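You operate a simulated robot arm through the tools that you are given. There is no shell and no other tool. Be economical: measure what you need, move in short steps, check, and stop when the job is done.

Carry out the task below with a simulated robot arm. There is one attempt and no reset: what you move stays moved.

TASK
Put one of the line blocks from the top of the mortar bench on top of the half brick there.
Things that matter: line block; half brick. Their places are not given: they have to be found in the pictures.

It is judged by the outcome, as a careful person would: the job done as asked, and still so three seconds after it is handed in. It fails if anything else is knocked over, pushed out of place, dropped, spilled or broken.

THE ROBOT
A 6-joint arm with a two-finger parallel gripper, fixed in place. Base frame: the origin is at the foot of the arm, x ahead of it, y to its left, z up; the work surface is at about z = 0. Lengths are in mm, angles in degrees, forces in N, time in s.
With the tool pointing down near the work surface it reaches from about 140 to 580 mm from the base axis. Its first joint turns from -66.0 to 66.0 degrees. Payload 2.1 kg.
Tool frame: the origin (TCP) lies between the finger pads and is the grasp point; the fingertips stand 30 mm ahead of it; z points along the fingers, y is the line along which they close. The gripper opens to 94 mm. The fingers are 28 mm wide and 10 mm thick; the gripper's body (50 by 96 mm) begins 55 mm behind the TCP.
Orientation is that of the tool frame in the base frame, as a unit quaternion [x, y, z, w]. With the fingers straight down and closing along the base's y, the tool's x points along the base's -x, its y along +y and its z along -z.

THE INTERFACE
- The arm moves only by the tool servo_tool. Its argument "motion" is a list of rows, each a list of 5 numbers: the finger opening in mm, from 0 to 94, then the shift along the base's x, y, z in mm, then the turn about the base's z in degrees. In form: [[jaw, x, y, z, spin], ...]. A call has 1 to 8 rows; each row shifts and turns the commanded pose from where the row before left it. A row lasts 0.2 s, in which the tool goes at most 50 mm and 8.6 degrees; a call with a longer step from one row to the next is refused whole, and so is a gripper value outside its range. A pose out of reach is approached as far as the arm can. The call stops where the force on the tool passes 40 N (or 10 N more than at its start, if that is more) or the arm is blocked; 0.2 s more then pass. The fingers move at their own pace (about 72 mm/s each) and stop on an object; they squeeze with about 27 N. The grip force told is the motor's: it shows also when the fingers shut on nothing. Time passes only in rows, and 0.2 s behind the last, so rows that do not move let the fingers close. It gives the time, the measured TCP pose, the force on the tool (base axes), the opening and the grip force at its end, in the units of the frame above (readings bear some noise), and new pictures: "pictures" is both (left out), scene, wrist or none.
- Cameras (640 x 400 px; columns grow to the right, rows downward): "scene" is fixed at [72.8, -366.6, 493.1]; the picture's right is [0.83, -0.56, 0.00], its down [-0.23, -0.33, -0.91] and it looks along [0.51, 0.76, -0.41] (base axes); focal length 364 px, centre (320, 200). "wrist" rides on the gripper at [-37, 0, -58] in the tool frame; the picture's right is [0.00, -1.00, 0.00], its down [0.97, 0.00, -0.24] and it looks along [0.24, 0.00, 0.97] (tool axes); focal length 218 px, centre (320, 200).
- pixel_to_xyz(camera, pixels): for up to 12 pixels [column, row] of the newest picture of that camera ("zoom" is the newest enlarged one), the place [x, y, z] in the base frame of the surface seen there, good to about 2 mm, but the place of the scene camera against the robot may be out by one fixed shift of up to 25 mm in any direction. No time passes.
- inspect(camera, box): a new picture of the part [left, top, right, bottom] of that camera's present view, enlarged. No time passes.
- sign_off(): hands the job in; it is judged then, once.

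Work in short steps. Measure before you move; look again where a grasp or a placing could have gone wrong, and mend it. You have 60 turns and 120 pictures in all, the two below and enlarged ones among them. Open the gripper and draw the arm clear of the work before you hand the job in, unless the task says otherwise; then end with one line.

The tools are called after ">>>" as a command line: name --pt "numbers of a row" for each row, then --argument value for the rest, lists and objects as JSON in quotes. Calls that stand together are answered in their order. servo_tool: Moves the arm, as the interface text tells. Its arguments: {"type":"object","properties":{"motion":{"type":"array","items":{"type":"array","items":{"type":"number"}}},"pictures":{"type":"string","enum":["both","scene","wrist","none"]}},"required":["motion"]} The other tools are called the same way: pixel_to_xyz (camera, pixels) gives the place of the surface under pixels of a picture; inspect (camera, box) takes an enlarged picture of a part of a camera's view; sign_off () hands the job in.

At the start:

```text
clock: 0.0
position: [258.6, 284.2, 234.3]
orientation: [0.0, 1.0, 0.0, 0.001]
contact_force: [0.1, 0.1, 0.0]
grip_width: 94.0
gripper_force: 0.0
```

scene: 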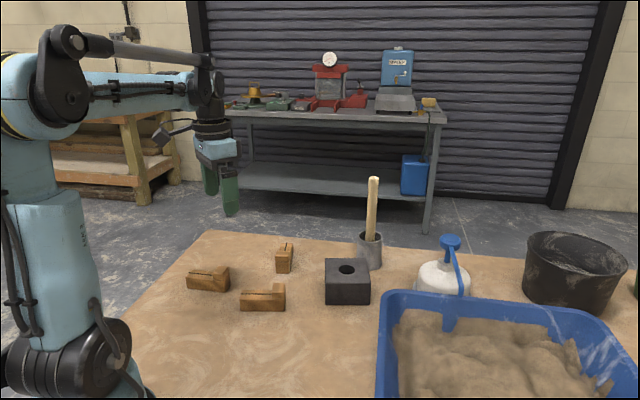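
wrist: 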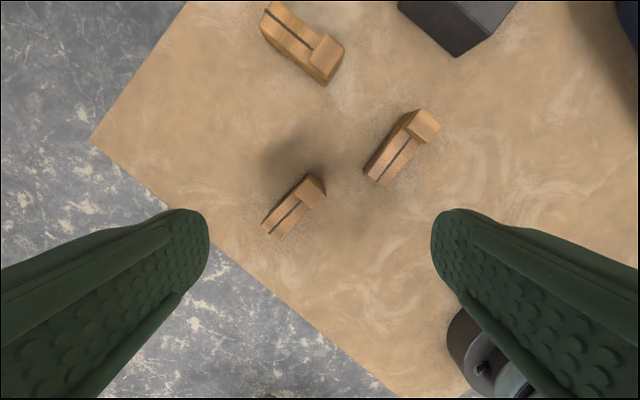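

The scene picture shows three wooden line blocks, near (208,278), (262,298) and (284,258), and a dark half brick near (347,281). I'll enlarge both views and measure them.

>>> inspect --camera "scene" --box '[170, 220, 410, 370]'

>>> pixel_to_xyz --camera "wrist" --pixels '[[274, 226], [294, 206], [312, 190], [380, 168], [402, 147], [426, 124], [285, 38], [325, 60], [440, 30], [490, 10], [330, 150], [462, 40]]'

>>> pixel_to_xyz --camera "scene" --pixels '[[208, 275], [262, 298], [284, 253], [330, 262], [366, 263], [347, 277], [346, 268], [327, 302], [369, 302], [300, 330], [372, 240], [345, 261]]'

```text
2.67 times, centred on (290, 295) of scene
```

zoom: 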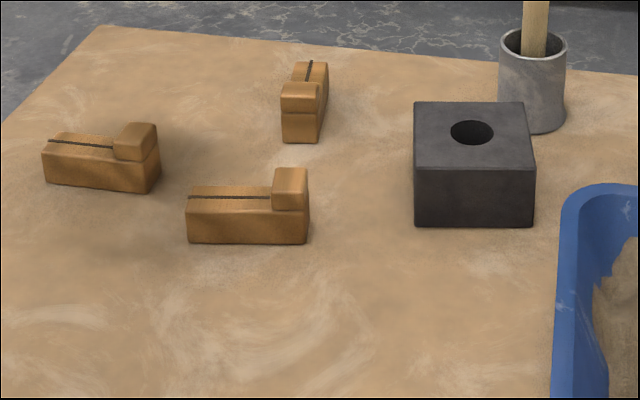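

```text
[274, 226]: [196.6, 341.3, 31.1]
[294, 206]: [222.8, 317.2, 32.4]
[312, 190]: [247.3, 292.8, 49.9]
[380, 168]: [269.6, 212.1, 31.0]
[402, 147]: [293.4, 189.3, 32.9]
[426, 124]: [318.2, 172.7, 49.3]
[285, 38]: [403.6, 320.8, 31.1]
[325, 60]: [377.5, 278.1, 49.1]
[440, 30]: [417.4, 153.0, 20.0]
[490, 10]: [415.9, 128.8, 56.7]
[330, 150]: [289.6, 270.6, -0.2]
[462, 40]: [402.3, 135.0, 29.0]
```

```text
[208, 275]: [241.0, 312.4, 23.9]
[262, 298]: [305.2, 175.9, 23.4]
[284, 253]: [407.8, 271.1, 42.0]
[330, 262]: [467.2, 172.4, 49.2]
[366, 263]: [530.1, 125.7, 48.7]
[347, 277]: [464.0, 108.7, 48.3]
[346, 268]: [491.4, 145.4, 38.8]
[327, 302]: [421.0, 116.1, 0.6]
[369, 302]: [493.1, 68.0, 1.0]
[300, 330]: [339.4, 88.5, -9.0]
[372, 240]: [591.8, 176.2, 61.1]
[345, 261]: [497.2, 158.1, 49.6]
```

The blocks are L-shaped, with a body about 31 high and a head about 49 high. The half brick is about 57 high. I'll use the middle block near (293,190), so I'm moving above it, turned -40° so the fingers close across its long axis.

>>> servo_tool --pt "94 7 -19 0 -8" --pt "94 7 -19 -10 -8" --pt "94 7 -19 -10 -8" --pt "94 6 -19 -10 -8" --pt "94 6 -18 -10 -8" --pt "94 0 0 0 0"

```text
clock: 1.4
position: [291.0, 188.9, 193.9]
orientation: [0.343, 0.939, 0.0, 0.001]
contact_force: [0.2, 0.2, 0.4]
grip_width: 93.8
gripper_force: 0.1
```

scene: 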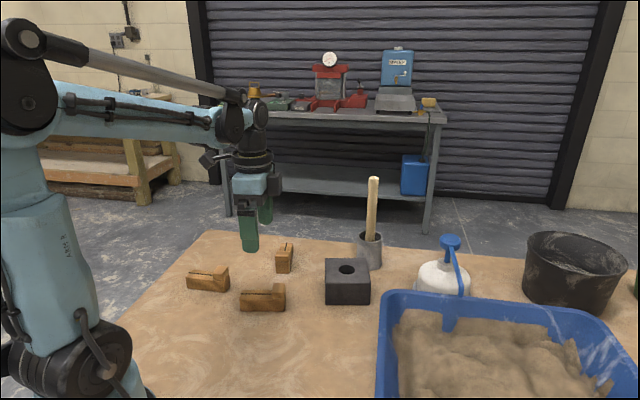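
wrist: 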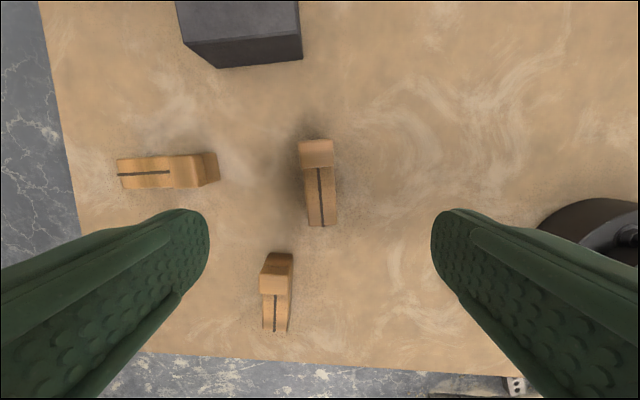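

The block is centred near (318,182) and almost upright in the wrist picture. I'll enlarge it and measure its edges, along with the brick.

>>> inspect --camera "wrist" --box '[256, 130, 384, 240]'

>>> pixel_to_xyz --camera "wrist" --pixels '[[319, 172], [324, 222], [318, 147], [312, 200], [332, 200], [302, 147], [331, 147], [318, 162], [323, 228], [190, 20], [290, 20], [240, 20]]'

```text
3.64 times, centred on (320, 185) of wrist
```

zoom: 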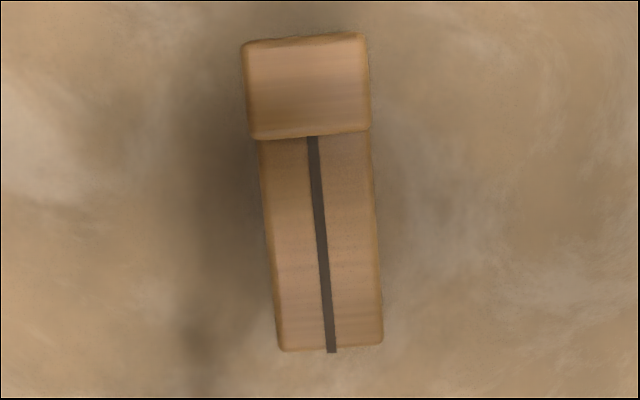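

```text
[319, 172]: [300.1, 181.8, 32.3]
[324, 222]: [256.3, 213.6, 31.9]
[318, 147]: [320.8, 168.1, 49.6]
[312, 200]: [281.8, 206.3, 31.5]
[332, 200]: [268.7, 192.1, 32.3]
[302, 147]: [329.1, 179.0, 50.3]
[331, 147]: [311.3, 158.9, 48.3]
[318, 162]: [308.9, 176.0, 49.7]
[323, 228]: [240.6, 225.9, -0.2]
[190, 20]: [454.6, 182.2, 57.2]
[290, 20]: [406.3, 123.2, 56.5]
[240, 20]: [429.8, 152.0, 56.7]
```

The block's axis runs at about -36°, its centre is near (295,185) and it is about 28 wide. I'll correct the turn by +4° and the position slightly, descend to z≈36, then close.

>>> servo_tool --pt "94 5 -4 -20 4" --pt "94 0 0 -40 0" --pt "94 0 0 -40 0" --pt "94 0 0 -30 0" --pt "94 0 0 -18 0" --pt "94 0 0 -10 0" --pt "94 0 0 0 0"

```text
clock: 3.0
position: [296.3, 184.8, 36.0]
orientation: [0.309, 0.951, 0.0, 0.001]
contact_force: [0.9, -0.1, 0.3]
grip_width: 93.9
gripper_force: 0.0
```

scene: 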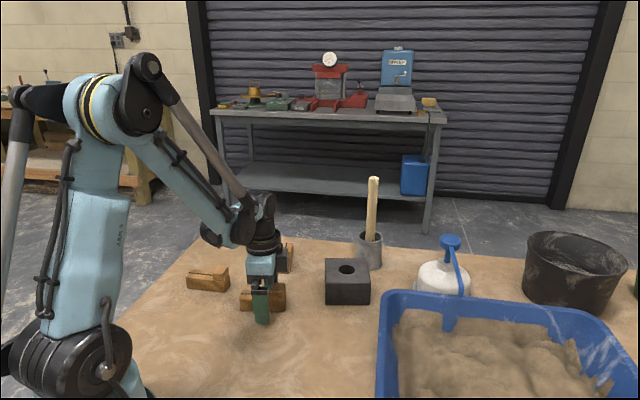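
wrist: 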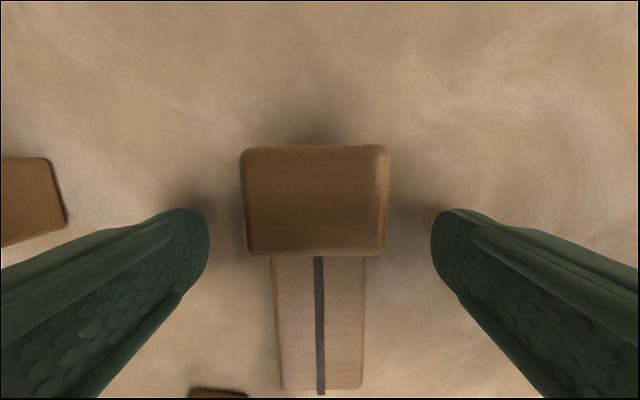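

The block is upright, centred between the fingers and clear of both neighbours. Closing now, then lifting a little.

>>> servo_tool --pt "20 0 0 0 0" --pt "20 0 0 0 0" --pt "20 0 0 0 0" --pt "20 0 0 0 0" --pt "20 0 0 20 0" --pt "20 0 0 30 0" --pt "20 0 0 40 0" --pt "20 0 0 40 0"

```text
clock: 4.8
position: [297.0, 185.3, 167.1]
orientation: [0.31, 0.951, 0.0, 0.001]
contact_force: [0.1, 0.0, -1.2]
grip_width: 34.3
gripper_force: 26.6
```

scene: 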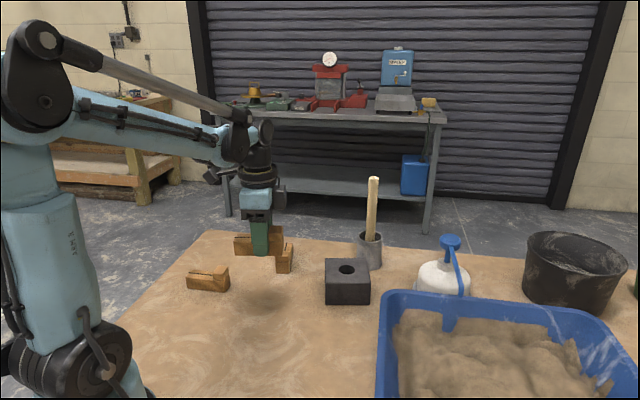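
wrist: 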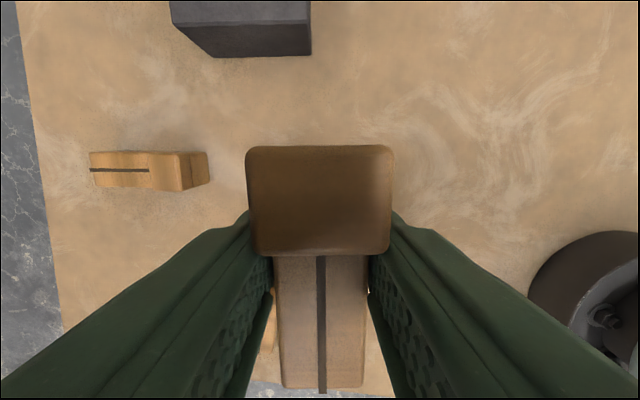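

The grip is good: 34 mm opening at 26.6 N. I'll move towards the brick and bring it into the wrist view, keeping high.

>>> servo_tool --pt "20 20 -8 20 0" --pt "20 25 -12 10 0" --pt "20 25 -12 0 0" --pt "20 20 -8 0 0" --pt "20 0 0 0 0"

>>> pixel_to_xyz --camera "scene" --pixels '[[327, 260], [364, 260], [368, 281], [327, 281], [372, 180], [372, 245], [361, 240]]'

```text
clock: 6.0
position: [387.0, 146.3, 196.7]
orientation: [0.309, 0.951, 0.001, 0.001]
contact_force: [-0.2, -1.0, -0.6]
grip_width: 34.2
gripper_force: 27.1
```

scene: 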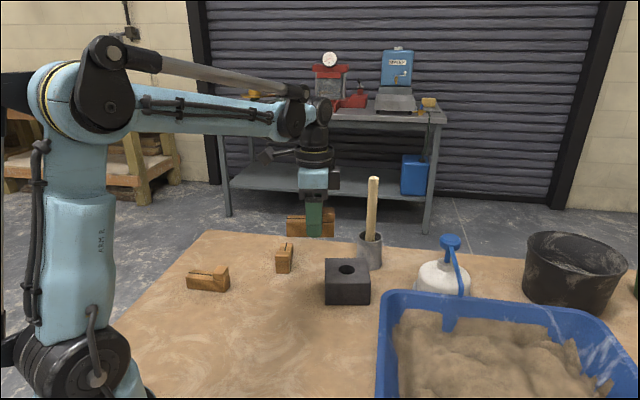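
wrist: 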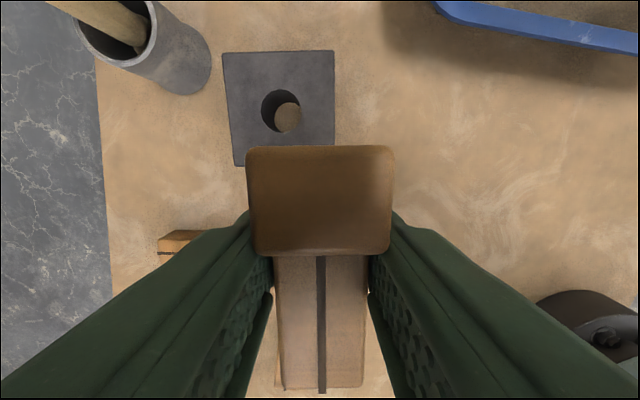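

```text
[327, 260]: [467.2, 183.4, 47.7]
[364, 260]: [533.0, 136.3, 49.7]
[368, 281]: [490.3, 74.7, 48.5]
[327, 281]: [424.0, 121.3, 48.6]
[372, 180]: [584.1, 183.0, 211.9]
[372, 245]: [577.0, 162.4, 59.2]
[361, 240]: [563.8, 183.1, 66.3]
```

The brick is now in view in the wrist picture, with top corners near (223,52), (334,50), (335,146) and (234,166). I'm measuring those, the hole and the tube.

>>> pixel_to_xyz --camera "wrist" --pixels '[[226, 55], [331, 53], [331, 142], [236, 158], [262, 110], [301, 110], [281, 90], [281, 55], [331, 100], [230, 110], [185, 45], [155, 10]]'

```text
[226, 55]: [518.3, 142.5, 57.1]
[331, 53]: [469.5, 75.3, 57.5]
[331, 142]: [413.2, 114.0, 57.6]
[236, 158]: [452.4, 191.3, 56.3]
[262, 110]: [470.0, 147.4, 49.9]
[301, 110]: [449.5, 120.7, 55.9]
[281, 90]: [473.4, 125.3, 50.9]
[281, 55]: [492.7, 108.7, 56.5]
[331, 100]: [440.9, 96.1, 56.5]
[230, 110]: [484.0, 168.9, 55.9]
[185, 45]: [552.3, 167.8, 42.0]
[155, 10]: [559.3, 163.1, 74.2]
```

The brick top is at z≈57, centred near (461,133), with sides parallel to the held block. I'll move over that at height, then descend to just above contact, which I expect at TCP z≈93.

>>> servo_tool --pt "20 26 -5 0 0" --pt "20 26 -5 0 0" --pt "20 24 -5 0 0" --pt "20 0 0 -30 0" --pt "20 0 0 -30 0" --pt "20 0 0 -25 0" --pt "20 0 0 0 0"

>>> inspect --camera "scene" --box '[270, 200, 430, 320]'

```text
clock: 7.6
position: [463.1, 130.6, 110.9]
orientation: [0.309, 0.951, 0.0, 0.001]
contact_force: [-0.3, -0.1, -0.2]
grip_width: 34.2
gripper_force: 27.2
```

scene: 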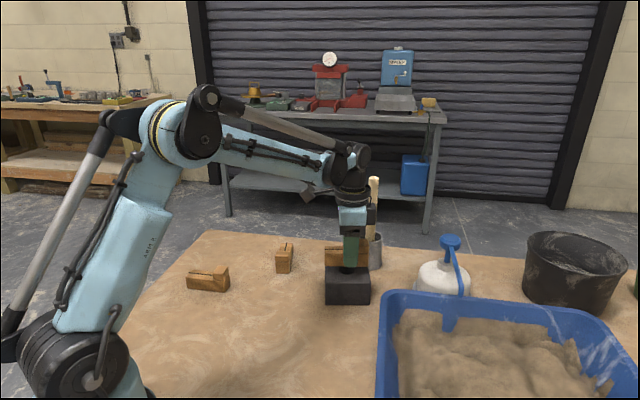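
wrist: 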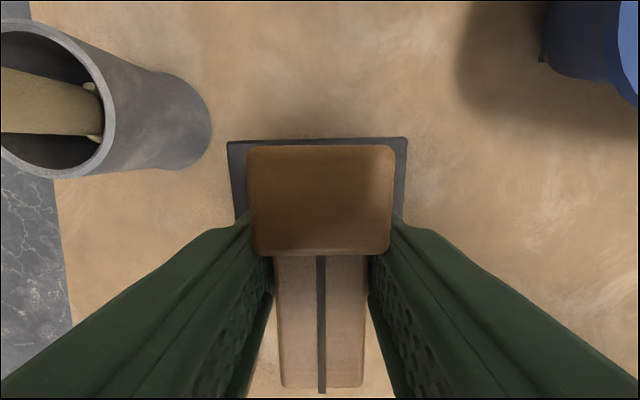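

```text
3.33 times, centred on (350, 260) of scene
```

zoom: 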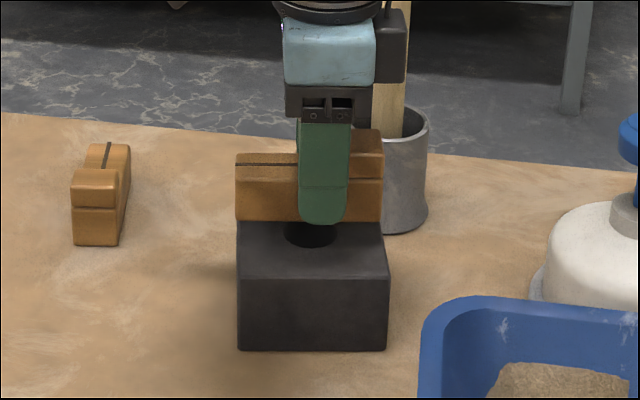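

The block lines up over the brick, about 18 mm above it. I'll lower it gently to contact.

>>> servo_tool --pt "20 0 0 -10 0" --pt "20 0 0 -4 0" --pt "20 0 0 -2 0" --pt "20 0 0 -1 0" --pt "20 0 0 0 0" --pictures "scene"

>>> inspect --camera "scene" --box '[300, 220, 400, 310]'

```text
clock: 8.8
position: [462.4, 131.2, 94.4]
orientation: [0.309, 0.951, -0.001, 0.001]
contact_force: [0.4, 0.0, -1.4]
grip_width: 34.4
gripper_force: 27.2
```

scene: 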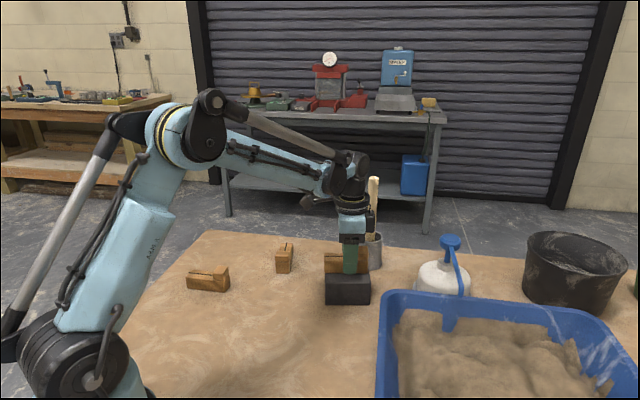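

```text
4.44 times, centred on (350, 265) of scene
```

zoom: 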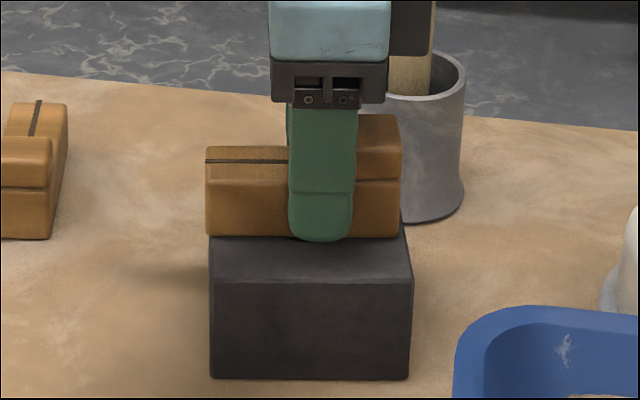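

The block is just above the brick and centred across it. I'll lower in 1 mm steps until the force shows contact.

>>> servo_tool --pt "20 0.6 -0.5 -1 0" --pt "20 0 0 -0.5 0" --pt "20 0 0 0 0" --pictures "none"

```text
clock: 9.6
position: [463.2, 130.8, 93.6]
orientation: [0.309, 0.951, 0.001, 0.001]
contact_force: [1.0, -0.1, 5.4]
grip_width: 34.1
gripper_force: 26.9
```

Upward force of 5.4 N shows the block is resting on the brick. I'll open modestly, wait, then rise straight up.

>>> servo_tool --pt "40 0 0 0 0" --pt "64 0 0 0 0" --pt "64 0 0 0 0" --pt "64 0 0 15 0" --pt "64 0 0 30 0" --pt "64 0 0 40 0" --pt "64 0 0 40 0"

>>> inspect --camera "scene" --box '[270, 200, 430, 320]'

```text
clock: 11.2
position: [463.4, 128.8, 218.3]
orientation: [0.31, 0.951, 0.0, 0.001]
contact_force: [-0.2, -0.8, -0.9]
grip_width: 64.1
gripper_force: 0.0
```

scene: 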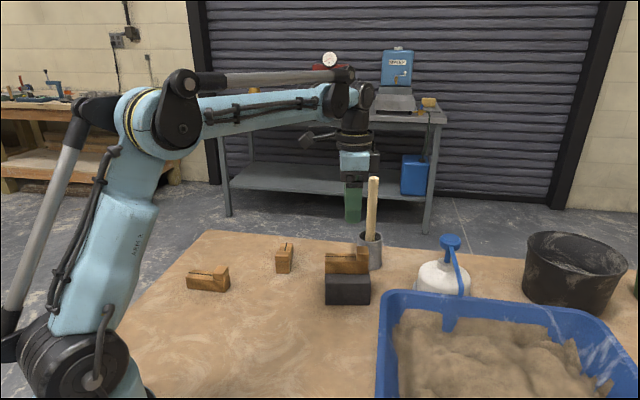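
wrist: 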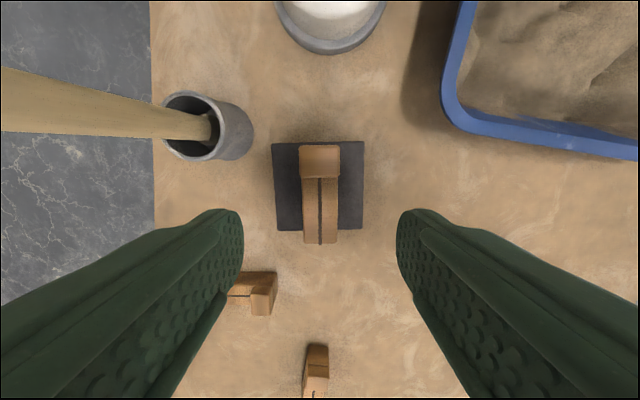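

```text
3.33 times, centred on (350, 260) of scene
```

zoom: 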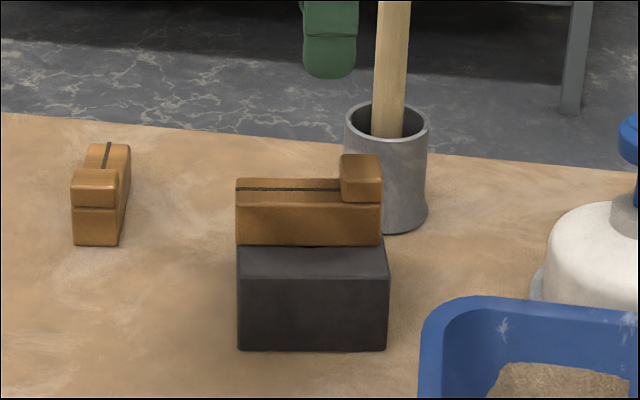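

The block sits flat and centred on the brick, and nothing else has moved. I'll draw the arm back clear and let it settle.

>>> servo_tool --pt "64 -30 0 20 0" --pt "64 -40 0 0 0" --pt "64 -40 0 0 0" --pt "64 -30 0 0 0" --pt "64 0 0 0 0" --pt "64 0 0 0 0" --pictures "scene"

```text
clock: 12.6
position: [321.9, 131.6, 238.4]
orientation: [0.308, 0.951, 0.0, 0.001]
contact_force: [-0.1, 0.3, -0.4]
grip_width: 63.9
gripper_force: 0.1
```

scene: 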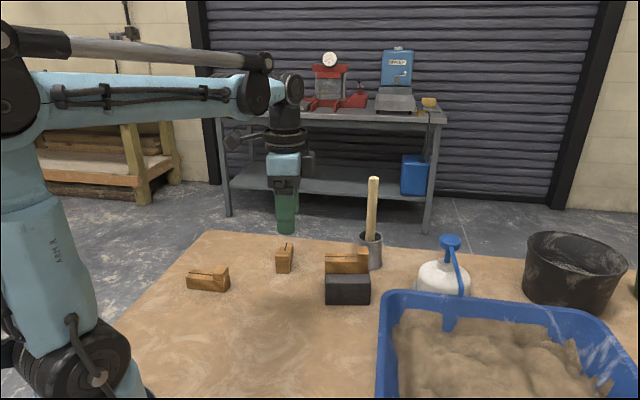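

The arm is clear and the block is steady on the brick at (347,262), so I'm handing the job in.

>>> sign_off

```text
The job is handed in.
```

One line block is resting flat and centred on top of the half brick; nothing else was disturbed, and the arm is clear with the gripper open.
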